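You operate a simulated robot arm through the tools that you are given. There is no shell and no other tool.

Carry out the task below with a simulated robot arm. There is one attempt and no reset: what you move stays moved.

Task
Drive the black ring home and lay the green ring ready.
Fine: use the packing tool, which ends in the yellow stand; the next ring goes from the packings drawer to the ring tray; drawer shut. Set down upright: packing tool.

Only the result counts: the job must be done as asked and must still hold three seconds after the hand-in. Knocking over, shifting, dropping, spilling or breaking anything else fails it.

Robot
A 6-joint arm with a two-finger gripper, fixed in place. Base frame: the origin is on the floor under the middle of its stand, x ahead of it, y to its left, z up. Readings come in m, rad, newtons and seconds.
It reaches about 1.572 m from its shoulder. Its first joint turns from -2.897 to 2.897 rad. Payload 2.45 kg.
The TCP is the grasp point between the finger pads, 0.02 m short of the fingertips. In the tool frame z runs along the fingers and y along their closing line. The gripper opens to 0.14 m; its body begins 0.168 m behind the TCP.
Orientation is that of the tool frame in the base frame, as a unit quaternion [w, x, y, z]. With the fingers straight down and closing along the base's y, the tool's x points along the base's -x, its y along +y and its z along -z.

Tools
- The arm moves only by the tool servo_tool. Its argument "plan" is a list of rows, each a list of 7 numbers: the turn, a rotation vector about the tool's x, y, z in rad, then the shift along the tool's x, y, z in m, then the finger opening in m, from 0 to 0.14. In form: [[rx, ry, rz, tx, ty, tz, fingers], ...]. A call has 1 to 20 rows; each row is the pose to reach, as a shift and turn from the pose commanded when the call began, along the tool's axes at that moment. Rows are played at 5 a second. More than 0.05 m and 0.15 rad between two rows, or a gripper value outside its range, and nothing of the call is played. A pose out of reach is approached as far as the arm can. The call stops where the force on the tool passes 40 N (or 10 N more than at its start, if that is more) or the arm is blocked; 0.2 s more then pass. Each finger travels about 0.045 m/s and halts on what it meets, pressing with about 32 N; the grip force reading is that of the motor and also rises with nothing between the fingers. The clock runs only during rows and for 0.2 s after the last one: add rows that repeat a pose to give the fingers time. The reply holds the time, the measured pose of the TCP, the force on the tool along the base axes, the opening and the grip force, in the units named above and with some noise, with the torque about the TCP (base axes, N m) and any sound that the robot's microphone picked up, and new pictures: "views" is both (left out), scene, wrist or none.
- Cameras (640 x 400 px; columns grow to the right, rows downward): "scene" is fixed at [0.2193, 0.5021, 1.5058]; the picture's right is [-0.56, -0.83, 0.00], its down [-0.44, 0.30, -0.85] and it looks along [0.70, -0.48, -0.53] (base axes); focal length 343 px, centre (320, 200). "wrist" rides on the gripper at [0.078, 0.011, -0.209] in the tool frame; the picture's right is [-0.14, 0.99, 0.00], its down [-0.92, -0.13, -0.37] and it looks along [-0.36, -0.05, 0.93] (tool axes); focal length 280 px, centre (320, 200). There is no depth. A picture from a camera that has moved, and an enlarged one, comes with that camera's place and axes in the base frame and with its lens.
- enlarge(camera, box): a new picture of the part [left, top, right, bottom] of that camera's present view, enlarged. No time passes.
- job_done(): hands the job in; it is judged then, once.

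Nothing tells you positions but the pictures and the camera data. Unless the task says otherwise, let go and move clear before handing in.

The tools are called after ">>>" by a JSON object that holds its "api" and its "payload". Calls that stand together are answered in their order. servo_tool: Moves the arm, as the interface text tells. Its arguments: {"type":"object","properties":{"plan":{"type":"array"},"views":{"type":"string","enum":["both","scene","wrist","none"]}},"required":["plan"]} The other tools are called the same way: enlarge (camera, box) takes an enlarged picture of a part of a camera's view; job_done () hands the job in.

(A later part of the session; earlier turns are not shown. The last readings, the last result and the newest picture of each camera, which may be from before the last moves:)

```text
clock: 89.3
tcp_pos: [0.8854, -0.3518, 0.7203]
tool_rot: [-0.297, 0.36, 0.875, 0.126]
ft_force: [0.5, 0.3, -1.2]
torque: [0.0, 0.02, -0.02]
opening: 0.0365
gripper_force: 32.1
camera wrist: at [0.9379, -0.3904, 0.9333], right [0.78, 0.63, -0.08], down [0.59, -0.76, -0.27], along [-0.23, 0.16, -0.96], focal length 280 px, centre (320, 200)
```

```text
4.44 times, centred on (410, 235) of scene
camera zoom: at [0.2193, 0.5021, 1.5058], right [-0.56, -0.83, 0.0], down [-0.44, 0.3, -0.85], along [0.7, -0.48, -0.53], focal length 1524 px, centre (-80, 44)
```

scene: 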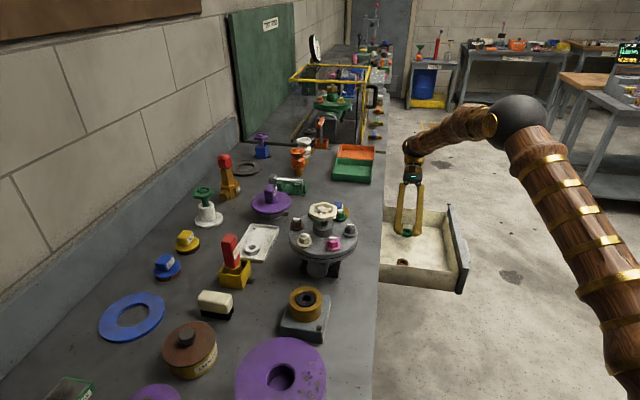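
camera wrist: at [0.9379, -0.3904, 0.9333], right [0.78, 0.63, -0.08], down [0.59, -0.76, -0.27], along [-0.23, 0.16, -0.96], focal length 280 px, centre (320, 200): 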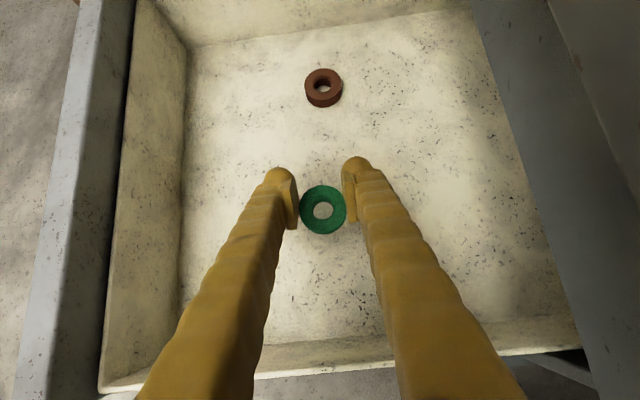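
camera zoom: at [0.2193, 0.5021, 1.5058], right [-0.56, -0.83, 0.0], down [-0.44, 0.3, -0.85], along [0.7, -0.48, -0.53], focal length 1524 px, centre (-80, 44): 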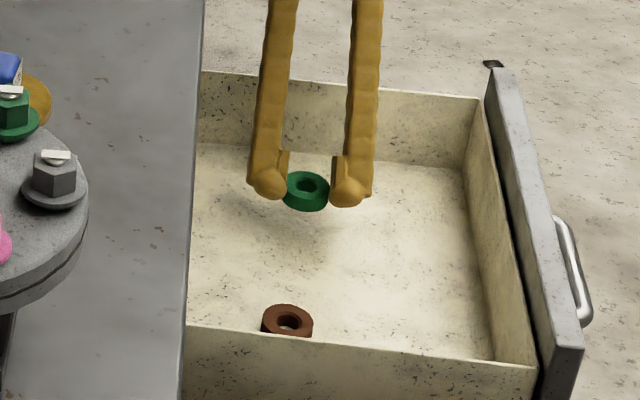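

The ring is held level and clear of the drawer floor. I'll raise it well above the bench before moving over.

>>> {"api": "servo_tool", "payload": {"plan": [[0, 0, 0, 0.0275, 0, -0.0357, 0], [0, 0, 0, 0.055, 0, -0.0714, 0], [0, 0, 0, 0.0825, 0, -0.1071, 0], [0, 0, 0, 0.11, 0, -0.1428, 0], [0, 0, 0, 0.1375, 0, -0.1785, 0], [0, 0, 0, 0.165, 0, -0.2142, 0], [0, 0, 0, 0.1925, 0, -0.2499, 0], [0, 0, 0, 0.22, 0, -0.2856, 0], [0, 0, 0, 0.2475, 0, -0.3213, 0], [0, 0, 0, 0.275, 0, -0.357, 0], [0, 0, 0, 0.275, 0, -0.357, 0]]}}

```text
clock: 91.7
tcp_pos: [0.8384, -0.3257, 1.1196]
tool_rot: [-0.292, 0.361, 0.877, 0.125]
ft_force: [0.3, 0.1, -0.3]
torque: [0.03, 0.02, -0.02]
opening: 0.0364
gripper_force: 32.6
out of reach, approached as far as the arm can: row 8, 9, 10, 11
camera wrist: at [0.8885, -0.3628, 1.3334], right [0.78, 0.62, -0.07], down [0.59, -0.76, -0.26], along [-0.22, 0.16, -0.96], focal length 280 px, centre (320, 200)
```

scene: 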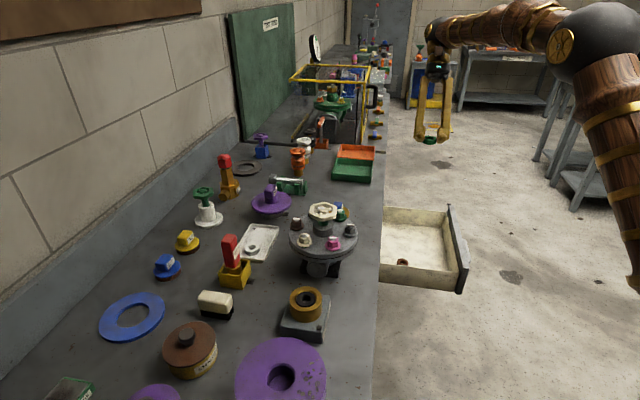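
wrist: 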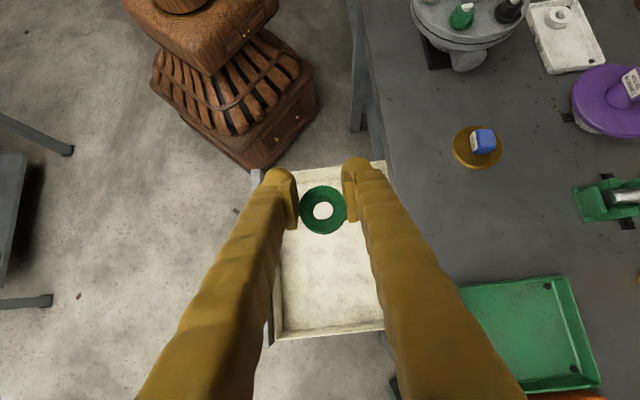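

The arm hit its reach limit at the top of the lift with this tilt; the ring is still held. I'll come down and inward to a reachable height, staying in front of the bench.

>>> {"api": "servo_tool", "payload": {"plan": [[0, 0, 0, 0.0116, 0, 0.0342, 0], [0, 0, 0, 0.0232, 0, 0.0684, 0], [0, 0, 0, 0.0347, 0, 0.1026, 0], [0, 0, 0, 0.0463, 0, 0.1368, 0], [0, 0, 0, 0.0579, 0, 0.171, 0], [0, 0, 0, 0.0579, 0, 0.171, 0]]}}

```text
clock: 93.1
tcp_pos: [0.7284, -0.2173, 1.0202]
tool_rot: [-0.296, 0.36, 0.876, 0.126]
ft_force: [-0.4, 0.5, 0.2]
torque: [0.0, 0.02, -0.02]
opening: 0.0359
gripper_force: 32.0
camera wrist: at [0.7814, -0.2556, 1.2338], right [0.78, 0.63, -0.08], down [0.59, -0.76, -0.27], along [-0.23, 0.16, -0.96], focal length 280 px, centre (320, 200)
```

scene: 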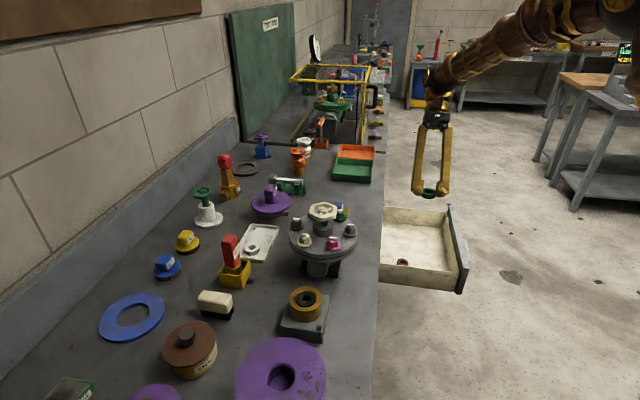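
wrist: 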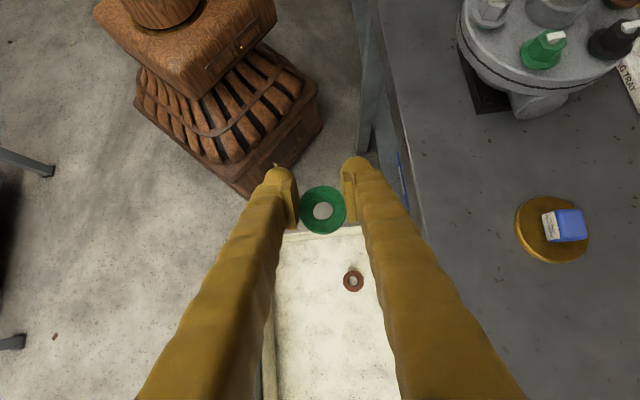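

The ring is still secure. I'll now carry it across the bench at z of about 1.05, passing clear of the grey bonnet, to above the ring tray.

>>> {"api": "servo_tool", "payload": {"plan": [[0, 0, 0, 0.0312, 0, 0.0114, 0], [0, 0, 0, 0.0624, 0, 0.0228, 0], [0, 0, 0, 0.0936, 0, 0.0342, 0], [0, 0, 0, 0.0936, 0.045, 0.0342, 0], [0, 0, 0, 0.0936, 0.09, 0.0342, 0], [0, 0, 0, 0.0936, 0.135, 0.0342, 0], [0, 0, 0, 0.0936, 0.18, 0.0342, 0], [0, 0, 0, 0.0936, 0.225, 0.0342, 0], [0, 0, 0, 0.0936, 0.27, 0.0342, 0], [0, 0, 0, 0.0936, 0.315, 0.0342, 0], [0, 0, 0, 0.0936, 0.36, 0.0342, 0], [0, 0, 0, 0.1028, 0.394, 0.0497, 0], [0, 0, 0, 0.112, 0.428, 0.0652, 0], [0, 0, 0, 0.1211, 0.463, 0.0807, 0], [0, 0, 0, 0.1211, 0.463, 0.0807, 0]]}}

>>> {"api": "enlarge", "payload": {"camera": "wrist", "box": [220, 100, 420, 300]}}

>>> {"api": "enlarge", "payload": {"camera": "scene", "box": [220, 140, 320, 280]}}

```text
clock: 96.3
tcp_pos: [0.9557, 0.2129, 1.0363]
tool_rot: [-0.297, 0.36, 0.875, 0.126]
ft_force: [0.2, 0.0, -0.8]
torque: [-0.01, 0.01, 0.02]
opening: 0.0357
gripper_force: 31.8
camera wrist: at [1.0071, 0.1737, 1.249], right [0.78, 0.63, -0.08], down [0.59, -0.76, -0.27], along [-0.23, 0.16, -0.96], focal length 280 px, centre (320, 200)
```

scene: 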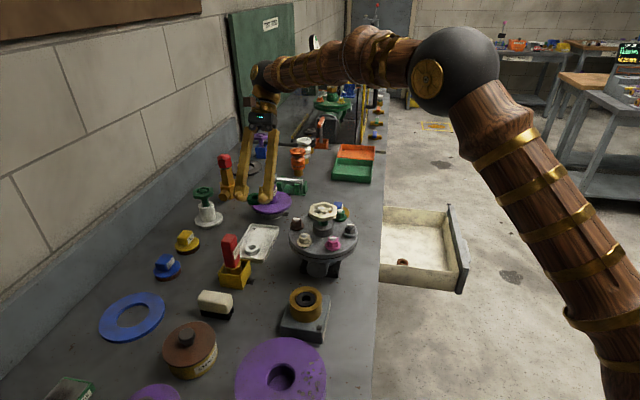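
wrist: 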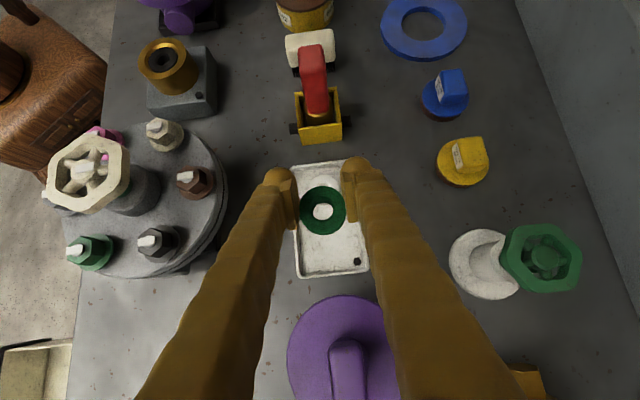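

```text
2.00 times, centred on (320, 200) of wrist
camera zoom: at [1.0071, 0.1737, 1.249], right [0.78, 0.63, -0.08], down [0.59, -0.76, -0.27], along [-0.23, 0.16, -0.96], focal length 561 px, centre (320, 200)
```

zoom: 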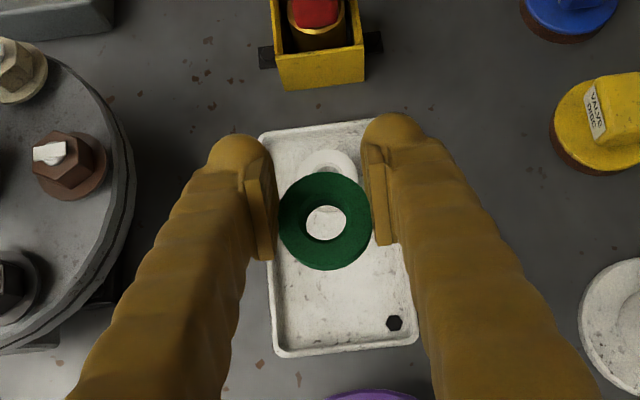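

```text
2.86 times, centred on (270, 210) of scene
camera zoom: at [0.2193, 0.5021, 1.5058], right [-0.56, -0.83, 0.0], down [-0.44, 0.3, -0.85], along [0.7, -0.48, -0.53], focal length 980 px, centre (463, 171)
```

zoom: 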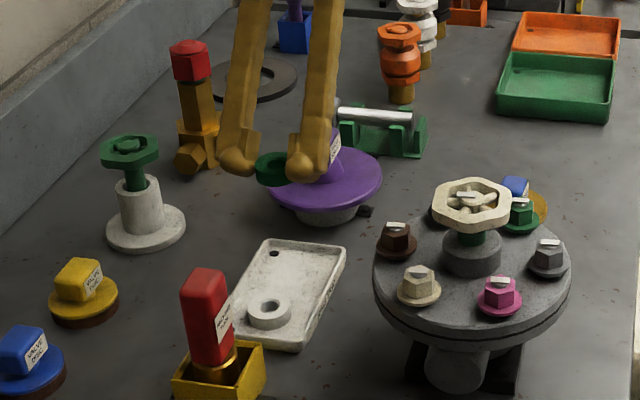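

The ring is held over the free half of the tray, about 6 cm from the white boss or ring, and centred across the tray. I'll lower it until the fingertips are just above the tray rim and check.

>>> {"api": "servo_tool", "payload": {"plan": [[0, 0, 0, -0.0183, 0, 0.0238, 0], [0, 0, 0, -0.0367, 0, 0.0476, 0], [0, 0, 0, -0.0519, 0, 0.0674, 0], [0, 0, 0, -0.0611, 0, 0.0793, 0], [0, 0, 0, -0.0611, 0, 0.0793, 0]]}}

>>> {"api": "enlarge", "payload": {"camera": "wrist", "box": [220, 100, 420, 300]}}

>>> {"api": "enlarge", "payload": {"camera": "scene", "box": [220, 200, 300, 280]}}

```text
clock: 97.5
tcp_pos: [0.9525, 0.2135, 0.9346]
tool_rot: [-0.296, 0.36, 0.876, 0.126]
ft_force: [0.3, -0.1, -0.6]
torque: [-0.01, 0.01, 0.0]
opening: 0.0356
gripper_force: 32.2
camera wrist: at [1.0057, 0.1751, 1.1482], right [0.78, 0.63, -0.08], down [0.59, -0.76, -0.27], along [-0.23, 0.16, -0.96], focal length 280 px, centre (320, 200)
```

scene: 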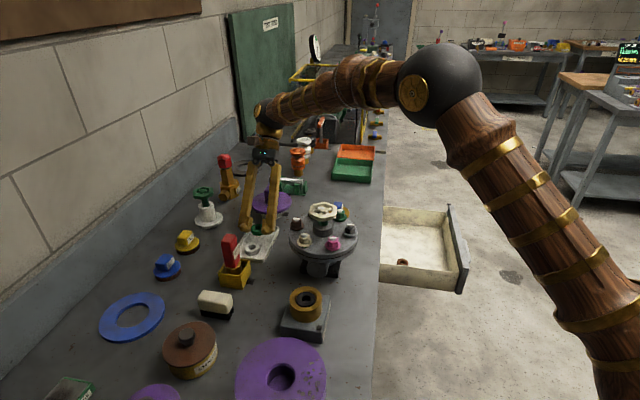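
wrist: 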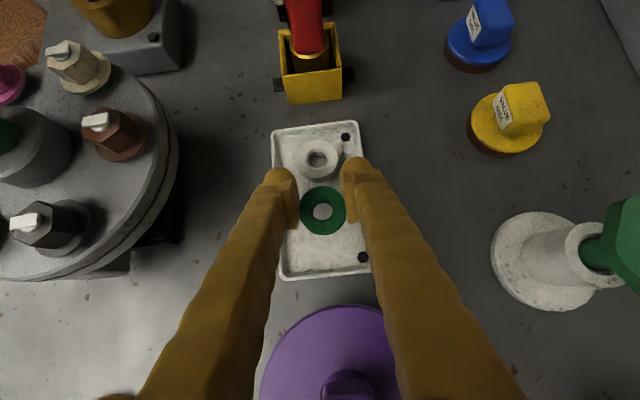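

```text
2.00 times, centred on (320, 200) of wrist
camera zoom: at [1.0057, 0.1751, 1.1482], right [0.78, 0.63, -0.08], down [0.59, -0.76, -0.27], along [-0.23, 0.16, -0.96], focal length 561 px, centre (320, 200)
```

zoom: 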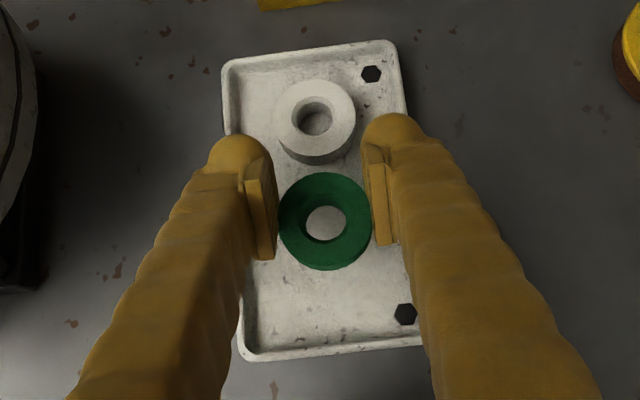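

```text
5.00 times, centred on (260, 240) of scene
camera zoom: at [0.2193, 0.5021, 1.5058], right [-0.56, -0.83, 0.0], down [-0.44, 0.3, -0.85], along [0.7, -0.48, -0.53], focal length 1714 px, centre (620, 0)
```

zoom: 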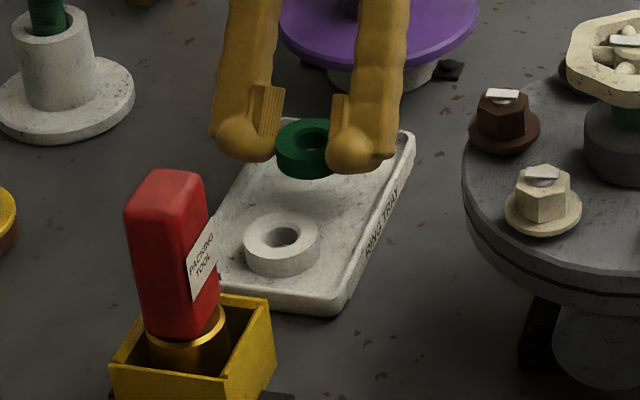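

The ring is over the tray near its middle. I'll shift it 1 cm further from the white ring, then lower to just above rim height.

>>> {"api": "servo_tool", "payload": {"plan": [[0, 0, 0, -0.004, -0.001, -0.003, 0], [0, 0, 0, -0.0079, -0.0018, -0.0061, 0], [0, 0, 0, -0.0117, -0.0018, -0.0012, 0], [0, 0, 0, -0.0155, -0.0018, 0.0038, 0], [0, 0, 0, -0.0155, -0.0018, 0.0038, 0]]}}

>>> {"api": "enlarge", "payload": {"camera": "wrist", "box": [220, 100, 420, 300]}}

>>> {"api": "enlarge", "payload": {"camera": "scene", "box": [225, 205, 295, 275]}}

```text
clock: 98.7
tcp_pos: [0.9594, 0.2055, 0.9222]
tool_rot: [-0.295, 0.36, 0.876, 0.126]
ft_force: [-0.1, 0.6, -0.1]
torque: [0.01, 0.01, 0.02]
opening: 0.0355
gripper_force: 32.3
camera wrist: at [1.012, 0.1658, 1.1355], right [0.78, 0.63, -0.08], down [0.59, -0.76, -0.27], along [-0.23, 0.16, -0.96], focal length 280 px, centre (320, 200)
```

scene: 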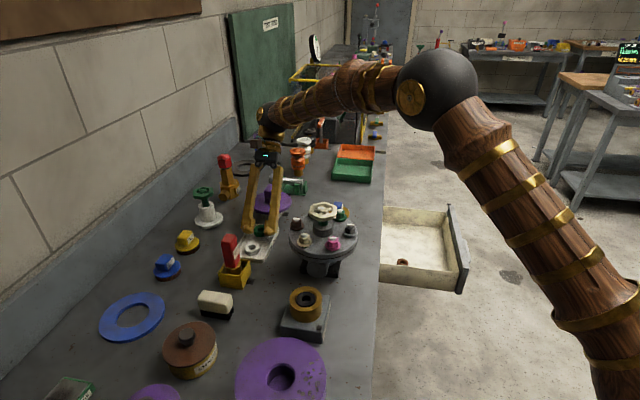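
wrist: 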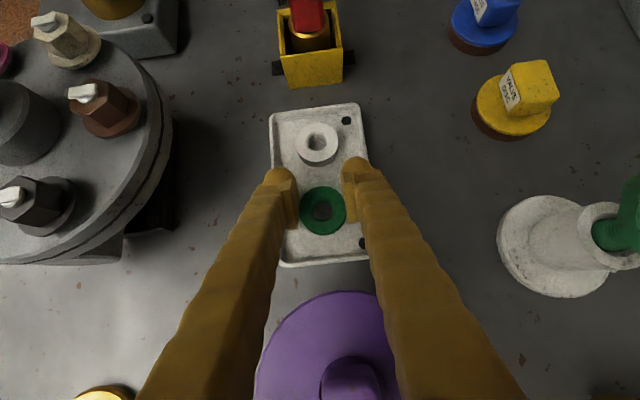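

```text
2.00 times, centred on (320, 200) of wrist
camera zoom: at [1.012, 0.1658, 1.1355], right [0.78, 0.63, -0.08], down [0.59, -0.76, -0.27], along [-0.23, 0.16, -0.96], focal length 561 px, centre (320, 200)
```

zoom: 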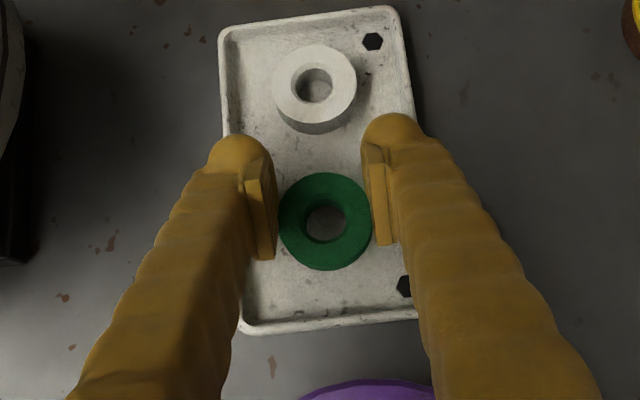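

```text
5.71 times, centred on (260, 240) of scene
camera zoom: at [0.2193, 0.5021, 1.5058], right [-0.56, -0.83, 0.0], down [-0.44, 0.3, -0.85], along [0.7, -0.48, -0.53], focal length 1959 px, centre (663, -29)
```

zoom: 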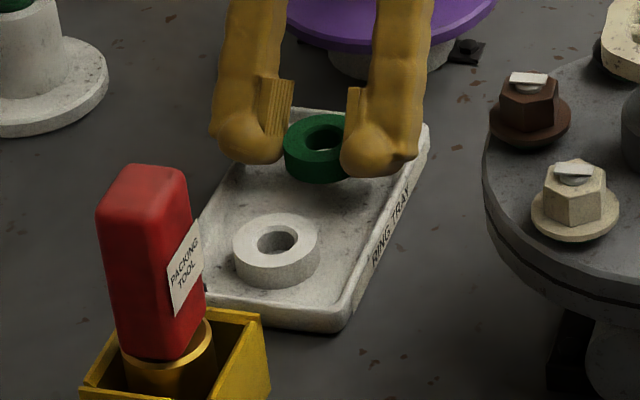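

The ring hangs about 1 cm above the tray floor, within the walls and clear of the white ring. I'll open the fingers to lay it down.

>>> {"api": "servo_tool", "payload": {"plan": [[0, 0, 0, 0, 0, 0, 0.06], [0, 0, 0, 0, 0, 0, 0.06], [0, 0, 0, 0, 0, 0, 0.06], [0, 0, 0, 0, 0, 0, 0.06]]}}

>>> {"api": "enlarge", "payload": {"camera": "wrist", "box": [220, 100, 420, 300]}}

>>> {"api": "enlarge", "payload": {"camera": "scene", "box": [225, 205, 295, 275]}}

```text
clock: 99.7
tcp_pos: [0.9596, 0.2041, 0.9215]
tool_rot: [-0.297, 0.359, 0.876, 0.125]
ft_force: [0.3, 0.8, 0.1]
torque: [-0.03, 0.02, -0.02]
opening: 0.0601
gripper_force: 0.1
camera wrist: at [1.012, 0.1659, 1.1356], right [0.78, 0.63, -0.08], down [0.59, -0.76, -0.27], along [-0.23, 0.16, -0.96], focal length 280 px, centre (320, 200)
```

scene: 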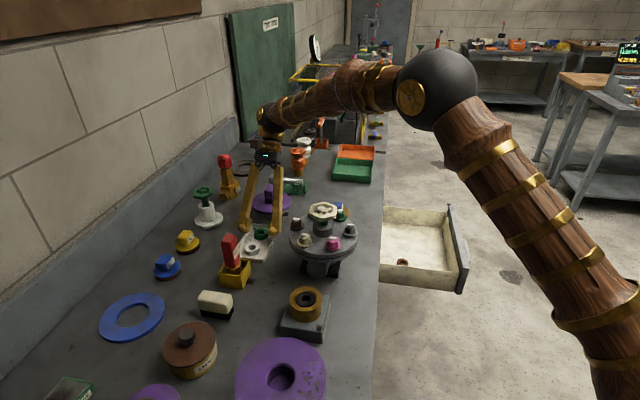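
wrist: 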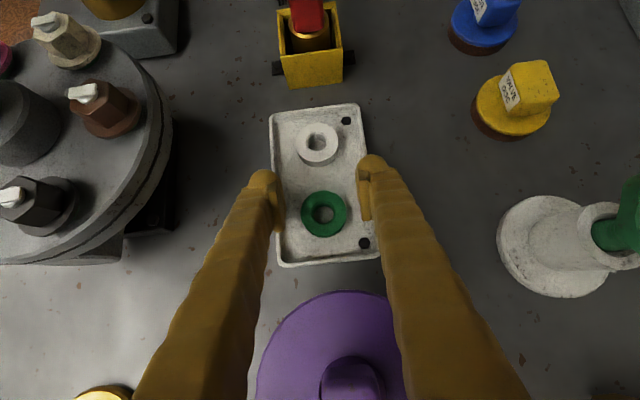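

```text
2.00 times, centred on (320, 200) of wrist
camera zoom: at [1.012, 0.1659, 1.1356], right [0.78, 0.63, -0.08], down [0.59, -0.76, -0.27], along [-0.23, 0.16, -0.96], focal length 561 px, centre (320, 200)
```

zoom: 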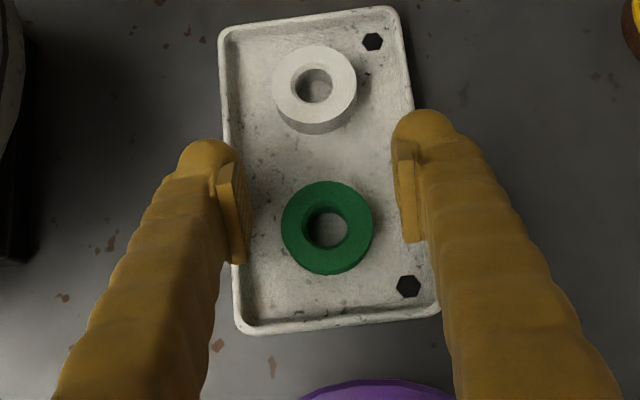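

```text
5.71 times, centred on (260, 240) of scene
camera zoom: at [0.2193, 0.5021, 1.5058], right [-0.56, -0.83, 0.0], down [-0.44, 0.3, -0.85], along [0.7, -0.48, -0.53], focal length 1959 px, centre (663, -29)
```

zoom: 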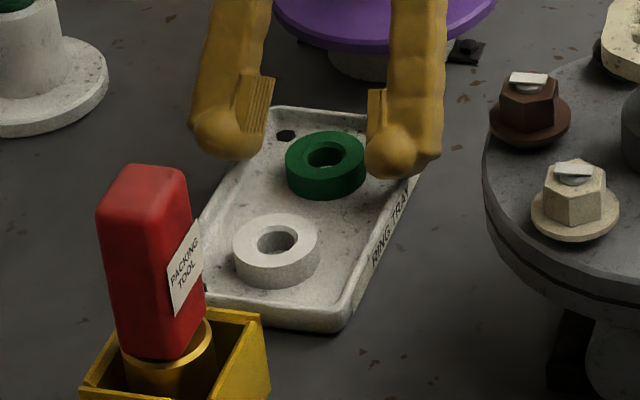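

The green ring lies flat in the ring tray. I'll rise straight up, untilt the gripper back to vertical and lift clear.

>>> {"api": "servo_tool", "payload": {"plan": [[0, 0, 0, 0.0122, 0, -0.0159, 0.06], [0, 0, 0, 0.0306, 0, -0.0397, 0.06], [0, 0, 0, 0.0519, 0, -0.0674, 0.06], [0, 0, 0, 0.0703, 0, -0.0912, 0.06], [0, -0.13, 0, 0.0703, 0, -0.0912, 0.06], [0, -0.26, 0, 0.0703, 0, -0.0912, 0.06], [0, -0.39, 0, 0.0703, 0, -0.0912, 0.06], [0, -0.52, 0, 0.0703, 0, -0.0912, 0.06], [0, -0.66, 0, 0.0703, 0, -0.0912, 0.06], [0, -0.66, 0, 0.1009, 0, -0.1308, 0.06], [0, -0.66, 0, 0.1314, 0, -0.1705, 0.06], [0, -0.66, 0, 0.1314, 0, -0.1705, 0.06]]}}

>>> {"api": "enlarge", "payload": {"camera": "scene", "box": [200, 190, 340, 330]}}

```text
clock: 102.3
tcp_pos: [0.9614, 0.2047, 1.1387]
tool_rot: [0.004, 0.381, 0.925, 0.002]
ft_force: [-0.2, -0.4, 0.7]
torque: [0.01, 0.01, 0.0]
opening: 0.06
gripper_force: 0.0
camera wrist: at [0.9109, 0.268, 1.3473], right [0.79, 0.61, 0.01], down [0.56, -0.74, 0.37], along [0.23, -0.29, -0.93], focal length 280 px, centre (320, 200)
```

scene: 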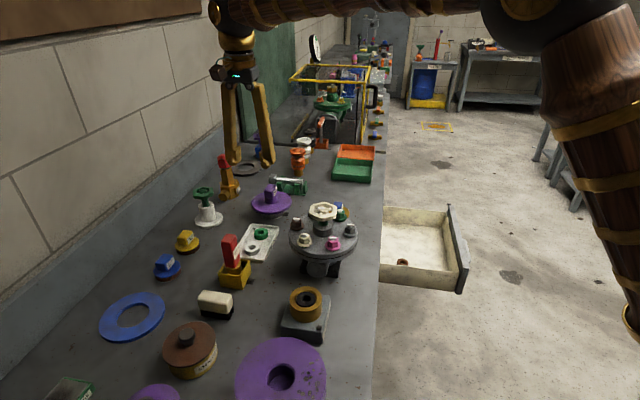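
wrist: 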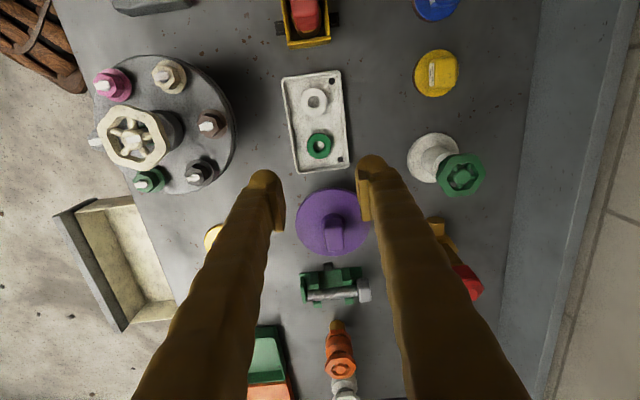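

```text
2.86 times, centred on (270, 260) of scene
camera zoom: at [0.2193, 0.5021, 1.5058], right [-0.56, -0.83, 0.0], down [-0.44, 0.3, -0.85], along [0.7, -0.48, -0.53], focal length 980 px, centre (463, 29)
```

zoom: 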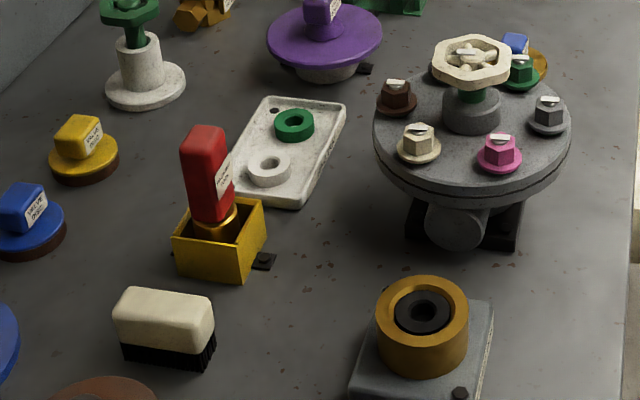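

Everything on the bench is in place. Now I'll close the drawer: first, travel back out in front of the bench at a safe height.

>>> {"api": "servo_tool", "payload": {"plan": [[0, 0, 0, 0, 0, -0.04, 0.06], [0, 0, 0, -0.0154, -0.045, -0.05, 0.06], [0, 0, 0, -0.0308, -0.09, -0.05, 0.06], [0, 0, 0, -0.0462, -0.135, -0.05, 0.06], [0, 0, 0, -0.0616, -0.18, -0.05, 0.06], [0, 0, 0, -0.077, -0.225, -0.05, 0.06], [0, 0, 0, -0.0924, -0.27, -0.05, 0.06], [0, 0, 0, -0.1078, -0.315, -0.05, 0.06], [0, 0, 0, -0.1232, -0.36, -0.05, 0.06], [0, 0, 0, -0.1386, -0.405, -0.05, 0.06], [0, 0, 0, -0.154, -0.45, -0.05, 0.06], [0, 0, 0, -0.1694, -0.495, -0.05, 0.06], [0, 0, 0, -0.1848, -0.54, -0.05, 0.06], [0, 0, 0, -0.2002, -0.585, -0.05, 0.06], [0, 0, 0, -0.2156, -0.63, -0.05, 0.06], [0, 0, 0, -0.231, -0.675, -0.05, 0.06], [0, 0, 0, -0.2464, -0.72, -0.05, 0.06], [0, 0, 0, -0.2615, -0.76, -0.05, 0.06], [0, 0, 0, -0.2615, -0.76, -0.05, 0.06]]}}

```text
clock: 106.3
tcp_pos: [0.6092, -0.5218, 1.1838]
tool_rot: [0.004, 0.38, 0.925, 0.002]
ft_force: [0.8, 0.2, -0.7]
torque: [0.0, -0.05, 0.0]
opening: 0.06
gripper_force: 0.0
camera wrist: at [0.5589, -0.4589, 1.393], right [0.79, 0.61, 0.01], down [0.56, -0.74, 0.37], along [0.23, -0.29, -0.93], focal length 280 px, centre (320, 200)
```

scene: 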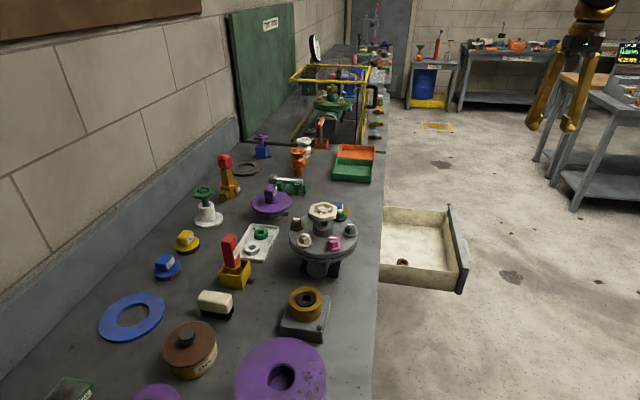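
wrist: 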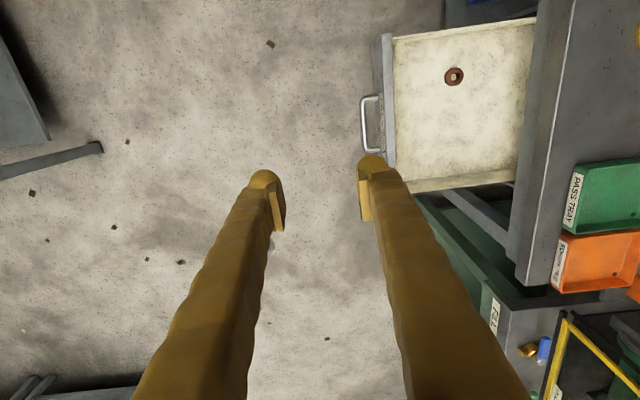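

>>> {"api": "servo_tool", "payload": {"plan": [[-0.131, 0, 0, 0, 0, 0.012, 0.06], [-0.262, 0, 0, 0, 0, 0.024, 0.06], [-0.393, 0, 0, 0, 0, 0.036, 0.06], [-0.524, 0, 0, 0, 0, 0.048, 0.06], [-0.655, 0, 0, 0, 0, 0.06, 0.06], [-0.786, 0, 0, 0, 0, 0.072, 0.06], [-0.917, 0, 0, 0, 0, 0.084, 0.06], [-1.048, 0, 0, 0, 0, 0.096, 0.06], [-1.179, 0, 0, 0, 0, 0.108, 0.06], [-1.31, 0, 0, 0, 0, 0.12, 0.06], [-1.441, 0, 0, 0, 0, 0.135, 0.06], [-1.571, 0, 0, 0, 0, 0.15, 0.06], [-1.571, 0, 0, 0, 0, 0.15, 0.06]]}}

```text
clock: 109.1
tcp_pos: [0.6082, -0.5199, 1.0354]
tool_rot: [0.272, 0.266, 0.652, 0.656]
ft_force: [-0.3, 0.3, -0.1]
torque: [0.0, -0.01, 0.01]
opening: 0.0601
gripper_force: 0.1
camera wrist: at [0.4049, -0.6126, 1.0436], right [0.09, -0.1, 0.99], down [0.4, -0.91, -0.13], along [0.91, 0.4, -0.04], focal length 280 px, centre (320, 200)
```

scene: 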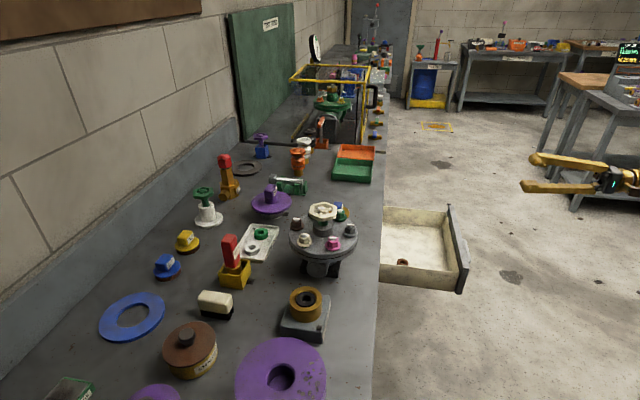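
wrist: 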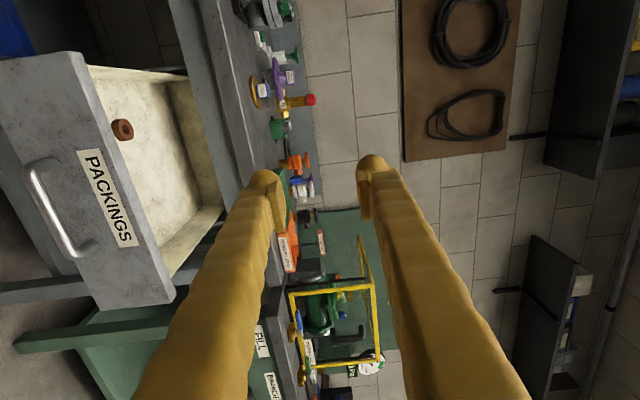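

>>> {"api": "servo_tool", "payload": {"plan": [[0, 0, 0, -0.003, -0.047, 0, 0.06], [0, 0, 0, -0.006, -0.094, 0, 0.06], [0, 0, 0, -0.009, -0.141, 0, 0.06], [0, 0, 0, -0.012, -0.188, 0, 0.06], [0, 0, 0, -0.015, -0.235, 0, 0.06], [0, 0, 0, -0.017, -0.282, 0, 0.06], [0, 0, 0, -0.0187, -0.329, 0, 0.06], [0, 0, 0, -0.0187, -0.329, 0, 0.06]]}}

>>> {"api": "enlarge", "payload": {"camera": "wrist", "box": [200, 80, 440, 280]}}

```text
clock: 110.9
tcp_pos: [0.6263, -0.531, 0.7042]
tool_rot: [0.271, 0.266, 0.653, 0.655]
ft_force: [-0.3, -0.4, -0.6]
torque: [-0.01, 0.0, 0.02]
opening: 0.06
gripper_force: 0.1
camera wrist: at [0.4222, -0.6242, 0.714], right [0.09, -0.1, 0.99], down [0.4, -0.91, -0.13], along [0.91, 0.4, -0.04], focal length 280 px, centre (320, 200)
```

scene: 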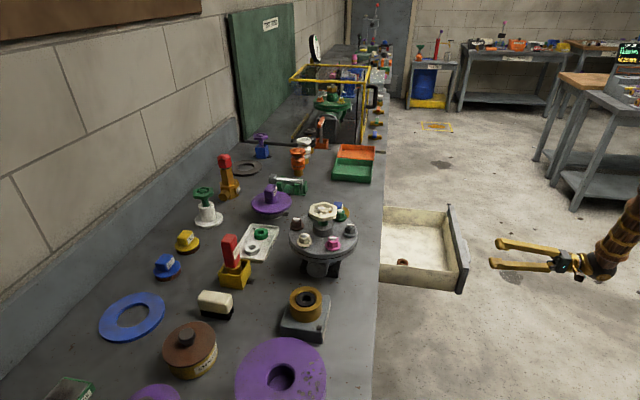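
wrist: 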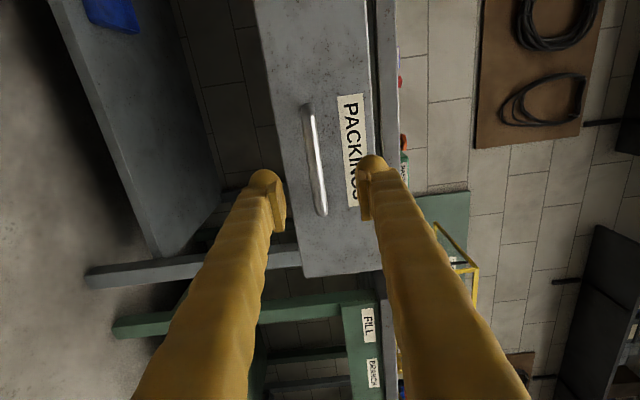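

```text
2.00 times, centred on (320, 180) of wrist
camera zoom: at [0.4222, -0.6242, 0.714], right [0.09, -0.1, 0.99], down [0.4, -0.91, -0.13], along [0.91, 0.4, -0.04], focal length 561 px, centre (320, 240)
```

zoom: 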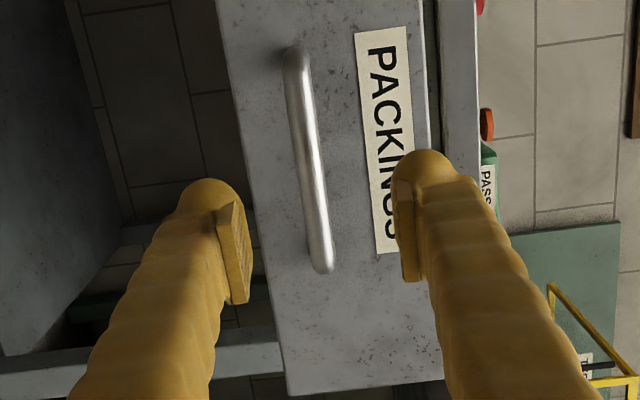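

The bar is about 9 cm ahead and 5 mm below the gripper axis. I'll advance onto it and grip.

>>> {"api": "servo_tool", "payload": {"plan": [[0, 0, 0, 0.003, -0.0055, 0, 0.06], [0, 0, 0, 0.003, -0.0055, 0.035, 0.06], [0, 0, 0, 0.003, -0.0055, 0.07, 0.06], [0, 0, 0, 0.003, -0.0055, 0.097, 0.06], [0, 0, 0, 0.003, -0.0055, 0.097, 0.04], [0, 0, 0, 0.003, -0.0055, 0.097, 0.02], [0, 0, 0, 0.003, -0.0055, 0.097, 0.0], [0, 0, 0, 0.003, -0.0055, 0.097, 0.0], [0, 0, 0, 0.003, -0.0055, 0.097, 0.0]]}}

```text
clock: 112.9
tcp_pos: [0.6915, -0.4603, 0.7007]
tool_rot: [0.27, 0.267, 0.653, 0.656]
ft_force: [3.1, 0.1, -4.6]
torque: [0.61, 0.68, 0.08]
opening: 0.0145
gripper_force: 40.3
camera wrist: at [0.488, -0.5534, 0.7089], right [0.09, -0.1, 0.99], down [0.4, -0.91, -0.13], along [0.91, 0.4, -0.04], focal length 280 px, centre (320, 200)
```

scene: 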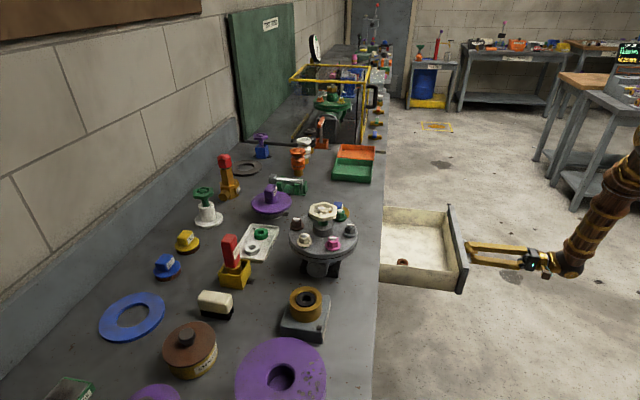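
wrist: 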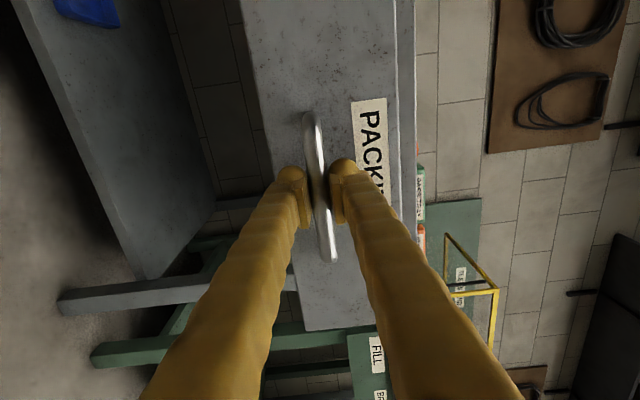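

>>> {"api": "servo_tool", "payload": {"plan": [[0, 0, 0, -0.0001, -0.0001, 0.006, 0], [0, 0, 0, -0.0001, -0.0001, 0.014, 0], [0, 0, 0, -0.0002, -0.0002, 0.022, 0], [0, 0, 0, -0.0003, -0.0002, 0.03, 0], [0, 0, 0, -0.0003, -0.0003, 0.038, 0], [0, 0, 0, -0.0004, -0.0003, 0.046, 0], [0, 0, 0, -0.0005, -0.0004, 0.054, 0], [0, 0, 0, -0.0005, -0.0004, 0.06, 0]], "views": "scene"}}

```text
clock: 114.7
tcp_pos: [0.7339, -0.4184, 0.7002]
tool_rot: [0.271, 0.267, 0.653, 0.655]
ft_force: [-15.3, 13.9, 2.2]
torque: [0.64, 0.61, 0.26]
opening: 0.0144
gripper_force: 40.7
```

scene: 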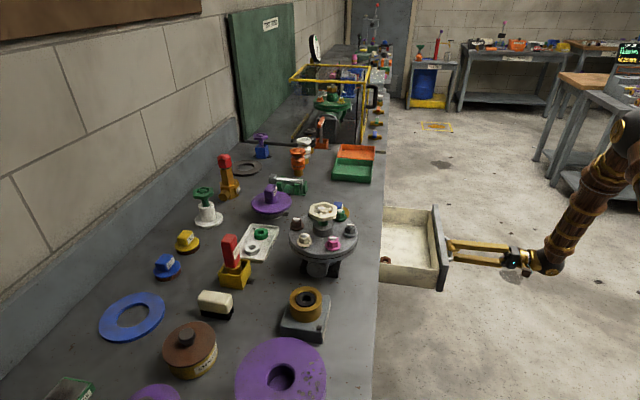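

>>> {"api": "servo_tool", "payload": {"plan": [[0, 0, 0, 0.0004, -0.0001, 0.006, 0], [0, 0, 0, 0.0004, -0.0001, 0.014, 0], [0, 0, 0, 0.0004, -0.0002, 0.022, 0], [0, 0, 0, 0.0003, -0.0002, 0.03, 0], [0, 0, 0, 0.0003, -0.0003, 0.038, 0], [0, 0, 0, 0.0003, -0.0003, 0.046, 0], [0, 0, 0, 0.0003, -0.0004, 0.054, 0], [0, 0, 0, 0.0002, -0.0004, 0.062, 0], [0, 0, 0, 0.0002, -0.0005, 0.07, 0]], "views": "scene"}}

```text
clock: 116.7
tcp_pos: [0.7837, -0.3665, 0.7]
tool_rot: [0.272, 0.267, 0.652, 0.655]
ft_force: [-2.0, 3.2, 3.4]
torque: [0.41, 0.38, 0.32]
opening: 0.0117
gripper_force: 38.9
```

scene: 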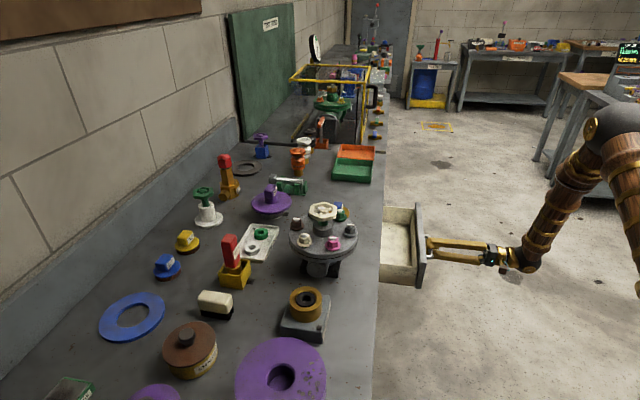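

>>> {"api": "servo_tool", "payload": {"plan": [[0, 0, 0, 0, -0.0001, 0.008, 0], [0, 0, 0, 0, -0.0001, 0.016, 0], [0, 0, 0, -0.0001, -0.0002, 0.024, 0], [0, 0, 0, -0.0001, -0.0002, 0.032, 0], [0, 0, 0, -0.0001, -0.0003, 0.04, 0], [0, 0, 0, -0.0002, -0.0003, 0.048, 0], [0, 0, 0, -0.0002, -0.0004, 0.056, 0], [0, 0, 0, -0.0002, -0.0004, 0.064, 0], [0, 0, 0, -0.0003, -0.0005, 0.072, 0], [0, 0, 0, -0.0003, -0.0005, 0.08, 0]], "views": "scene"}}

```text
clock: 118.9
tcp_pos: [0.8404, -0.3116, 0.7002]
tool_rot: [0.272, 0.267, 0.652, 0.655]
ft_force: [-9.5, 9.7, 13.9]
torque: [0.41, 0.34, 0.33]
opening: 0.0116
gripper_force: 38.8
```

scene: 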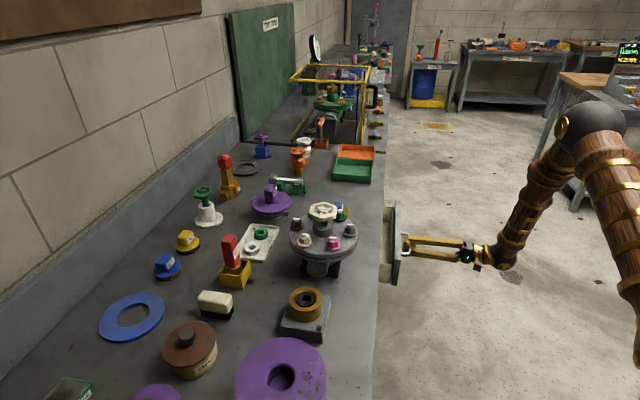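

>>> {"api": "servo_tool", "payload": {"plan": [[0, 0, 0, 0.0002, 0.0002, 0.007, 0], [0, 0, 0, 0.0002, 0.0001, 0.014, 0], [0, 0, 0, 0.0002, 0.0001, 0.021, 0], [0, 0, 0, 0.0001, 0, 0.028, 0], [0, 0, 0, 0.0001, 0, 0.035, 0], [0, 0, 0, 0.0001, -0.0001, 0.042, 0], [0, 0, 0, 0.0001, -0.0001, 0.049, 0], [0, 0, 0, 0, -0.0002, 0.056, 0], [0, 0, 0, 0, -0.0002, 0.062, 0]], "views": "both"}}

```text
clock: 120.9
tcp_pos: [0.883, -0.2671, 0.7001]
tool_rot: [0.272, 0.266, 0.653, 0.655]
ft_force: [-3.3, 0.5, 6.3]
torque: [0.37, 0.34, -0.25]
opening: 0.0115
gripper_force: 39.2
camera wrist: at [0.6802, -0.3612, 0.7088], right [0.09, -0.1, 0.99], down [0.4, -0.91, -0.13], along [0.91, 0.4, -0.04], focal length 280 px, centre (320, 200)
```

scene: 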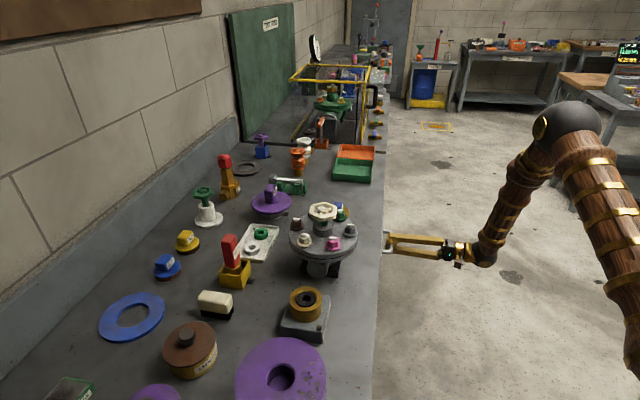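
wrist: 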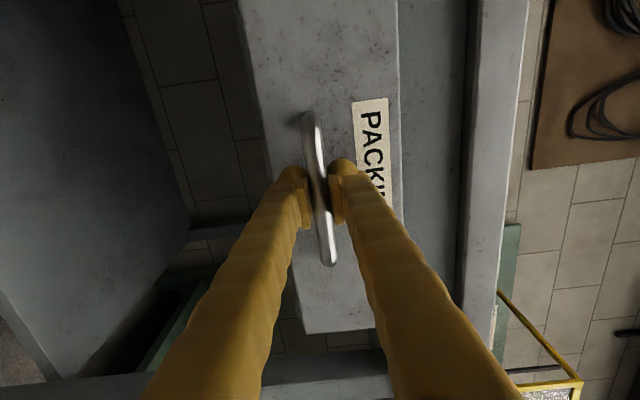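

The drawer is nearly shut. I'll push the last couple of centimetres slowly until it stops.

>>> {"api": "servo_tool", "payload": {"plan": [[0, 0, 0, 0, 0, 0.004, 0], [0, 0, 0, 0, 0, 0.008, 0], [0, 0, 0, 0, 0, 0.011, 0], [0, 0, 0, 0, -0.0001, 0.014, 0], [0, 0, 0, 0, -0.0001, 0.016, 0], [0, 0, 0, 0, -0.0001, 0.018, 0], [0, 0, 0, 0, -0.0001, 0.02, 0], [0, 0, 0, 0, -0.0001, 0.022, 0], [0, 0, 0, 0, -0.0001, 0.024, 0], [0, 0, 0, 0, -0.0001, 0.026, 0], [0, 0, 0, 0, -0.0001, 0.028, 0], [0, 0, 0, 0, -0.0001, 0.03, 0]]}}

>>> {"api": "enlarge", "payload": {"camera": "scene", "box": [360, 200, 460, 290]}}

```text
clock: 123.5
tcp_pos: [0.9042, -0.2474, 0.6995]
tool_rot: [0.271, 0.266, 0.652, 0.656]
ft_force: [-14.7, -19.5, -13.8]
torque: [0.3, 0.24, 0.07]
opening: 0.0108
gripper_force: 38.3
camera wrist: at [0.7012, -0.34, 0.7091], right [0.09, -0.1, 0.99], down [0.4, -0.91, -0.13], along [0.91, 0.4, -0.04], focal length 280 px, centre (320, 200)
```

scene: 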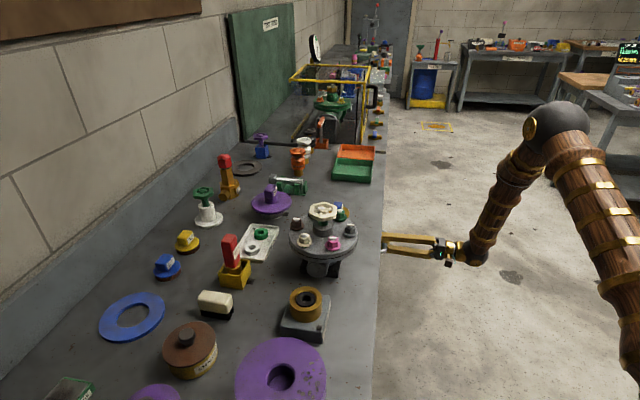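
wrist: 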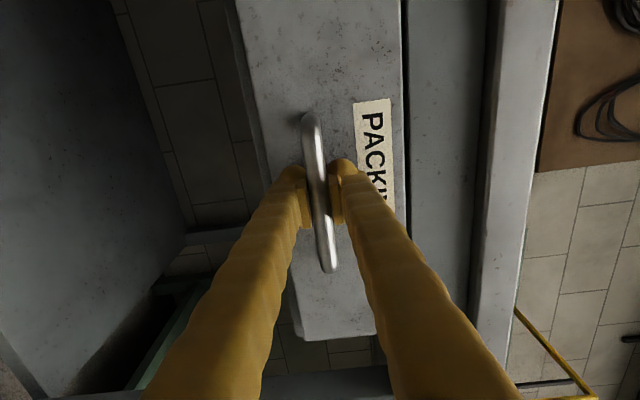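

```text
4.44 times, centred on (410, 245) of scene
camera zoom: at [0.2193, 0.5021, 1.5058], right [-0.56, -0.83, 0.0], down [-0.44, 0.3, -0.85], along [0.7, -0.48, -0.53], focal length 1524 px, centre (-80, 0)
```

zoom: 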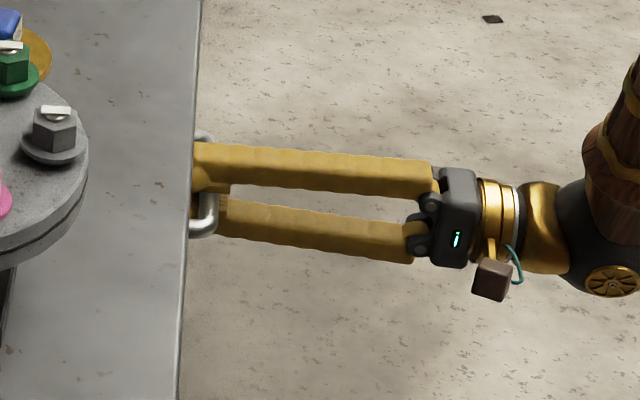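

>>> {"api": "servo_tool", "payload": {"plan": [[0, 0, 0, 0, 0.0002, 0.001, 0], [0, 0, 0, 0, 0.0002, 0.002, 0], [0, 0, 0, 0, 0.0002, 0.003, 0], [0, 0, 0, 0, 0.0002, 0.004, 0], [0, 0, 0, 0, 0.0002, 0.005, 0], [0, 0, 0, 0, 0.0002, 0.006, 0]], "views": "scene"}}

>>> {"api": "enlarge", "payload": {"camera": "scene", "box": [360, 200, 460, 290]}}

```text
clock: 124.9
tcp_pos: [0.9084, -0.2419, 0.6996]
tool_rot: [0.271, 0.267, 0.652, 0.656]
ft_force: [-19.2, -16.1, -20.6]
torque: [0.45, 0.1, -0.1]
opening: 0.0102
gripper_force: 37.2
```

scene: 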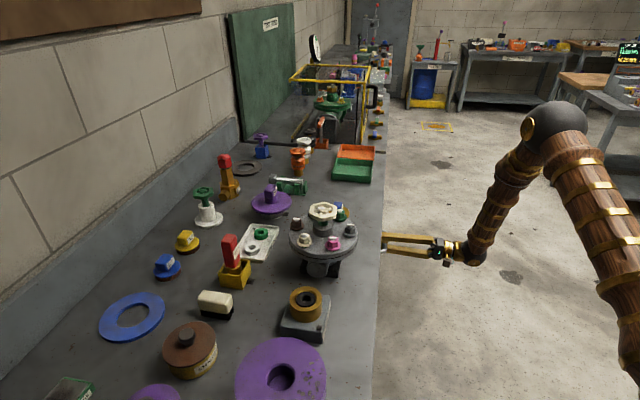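

```text
4.44 times, centred on (410, 245) of scene
camera zoom: at [0.2193, 0.5021, 1.5058], right [-0.56, -0.83, 0.0], down [-0.44, 0.3, -0.85], along [0.7, -0.48, -0.53], focal length 1524 px, centre (-80, 0)
```

zoom: 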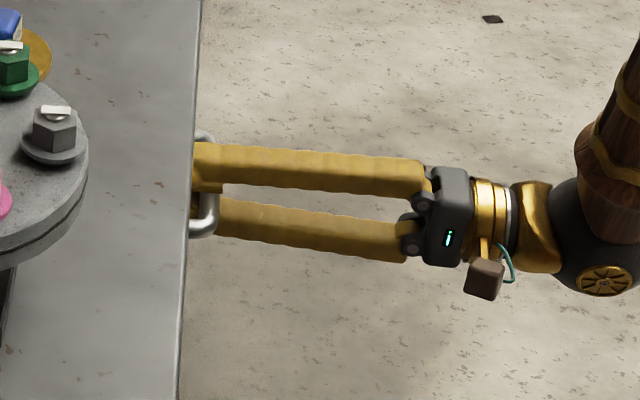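

The fingers slid along the bar without moving it, and the handle is back exactly where it started, so the drawer is shut. I'll open the fingers and withdraw straight back.

>>> {"api": "servo_tool", "payload": {"plan": [[0, 0, 0, 0, 0, 0, 0.03], [0, 0, 0, 0, 0, 0, 0.06], [0, 0, 0, 0, 0, 0, 0.07], [0, 0, 0, 0, 0, 0, 0.07], [0, 0, 0, 0, 0, -0.03, 0.07], [0, 0, 0, 0, 0, -0.07, 0.07], [0, 0, 0, 0, 0, -0.12, 0.07], [0, 0, 0, 0, 0, -0.17, 0.07], [0, 0, 0, 0, 0, -0.17, 0.07]]}}

>>> {"api": "enlarge", "payload": {"camera": "scene", "box": [360, 220, 410, 270]}}

>>> {"api": "enlarge", "payload": {"camera": "wrist", "box": [200, 60, 440, 260]}}

>>> {"api": "enlarge", "payload": {"camera": "scene", "box": [200, 190, 340, 330]}}

```text
clock: 126.9
tcp_pos: [0.7889, -0.362, 0.6988]
tool_rot: [0.272, 0.267, 0.652, 0.655]
ft_force: [-0.2, 0.4, -0.1]
torque: [0.04, -0.03, 0.04]
opening: 0.0704
gripper_force: 0.1
camera wrist: at [0.5847, -0.4548, 0.7082], right [0.09, -0.1, 0.99], down [0.4, -0.91, -0.13], along [0.91, 0.4, -0.04], focal length 280 px, centre (320, 200)
```

scene: 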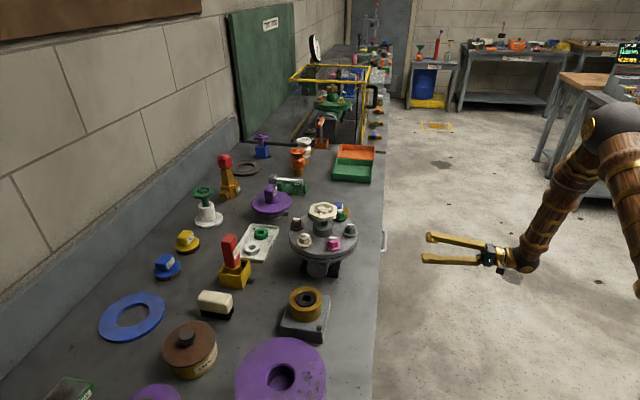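
wrist: 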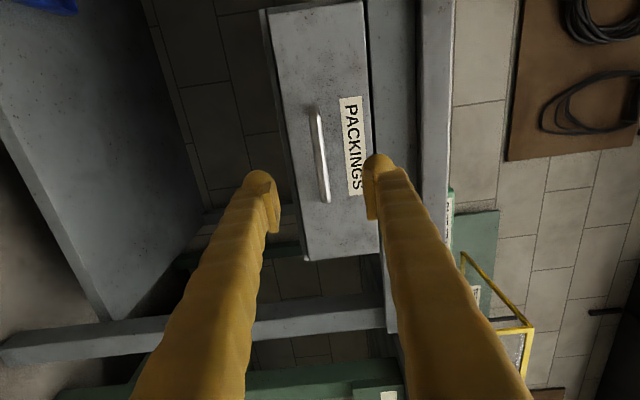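

```text
8.00 times, centred on (385, 245) of scene
camera zoom: at [0.2193, 0.5021, 1.5058], right [-0.56, -0.83, 0.0], down [-0.44, 0.3, -0.85], along [0.7, -0.48, -0.53], focal length 2743 px, centre (-200, -160)
```

zoom: 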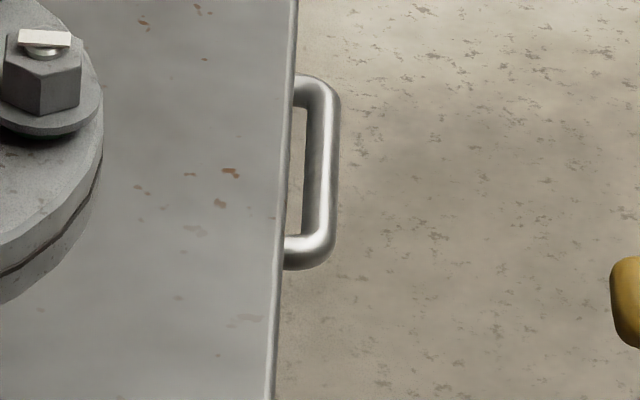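

```text
2.00 times, centred on (320, 160) of wrist
camera zoom: at [0.5847, -0.4548, 0.7082], right [0.09, -0.1, 0.99], down [0.4, -0.91, -0.13], along [0.91, 0.4, -0.04], focal length 561 px, centre (320, 280)
```

zoom: 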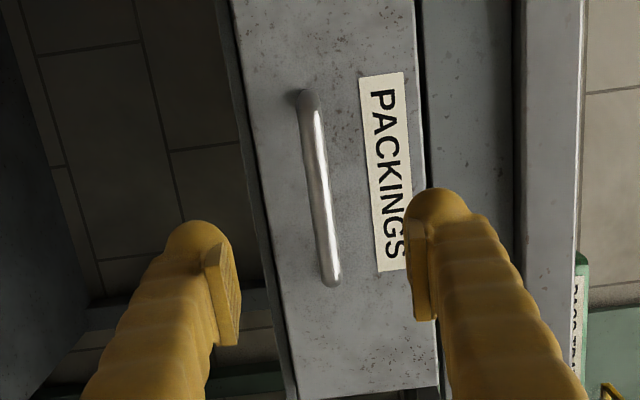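

```text
2.86 times, centred on (270, 260) of scene
camera zoom: at [0.2193, 0.5021, 1.5058], right [-0.56, -0.83, 0.0], down [-0.44, 0.3, -0.85], along [0.7, -0.48, -0.53], focal length 980 px, centre (463, 29)
```

zoom: 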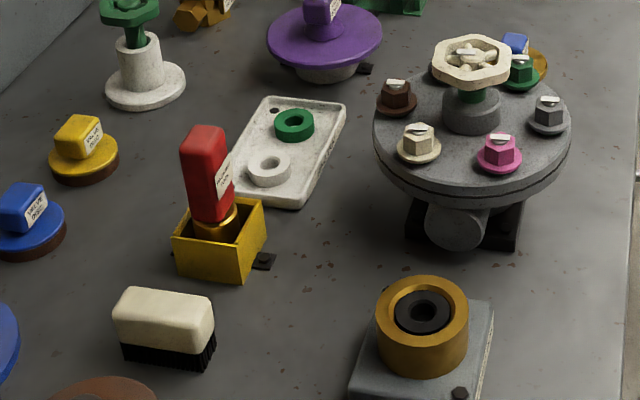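

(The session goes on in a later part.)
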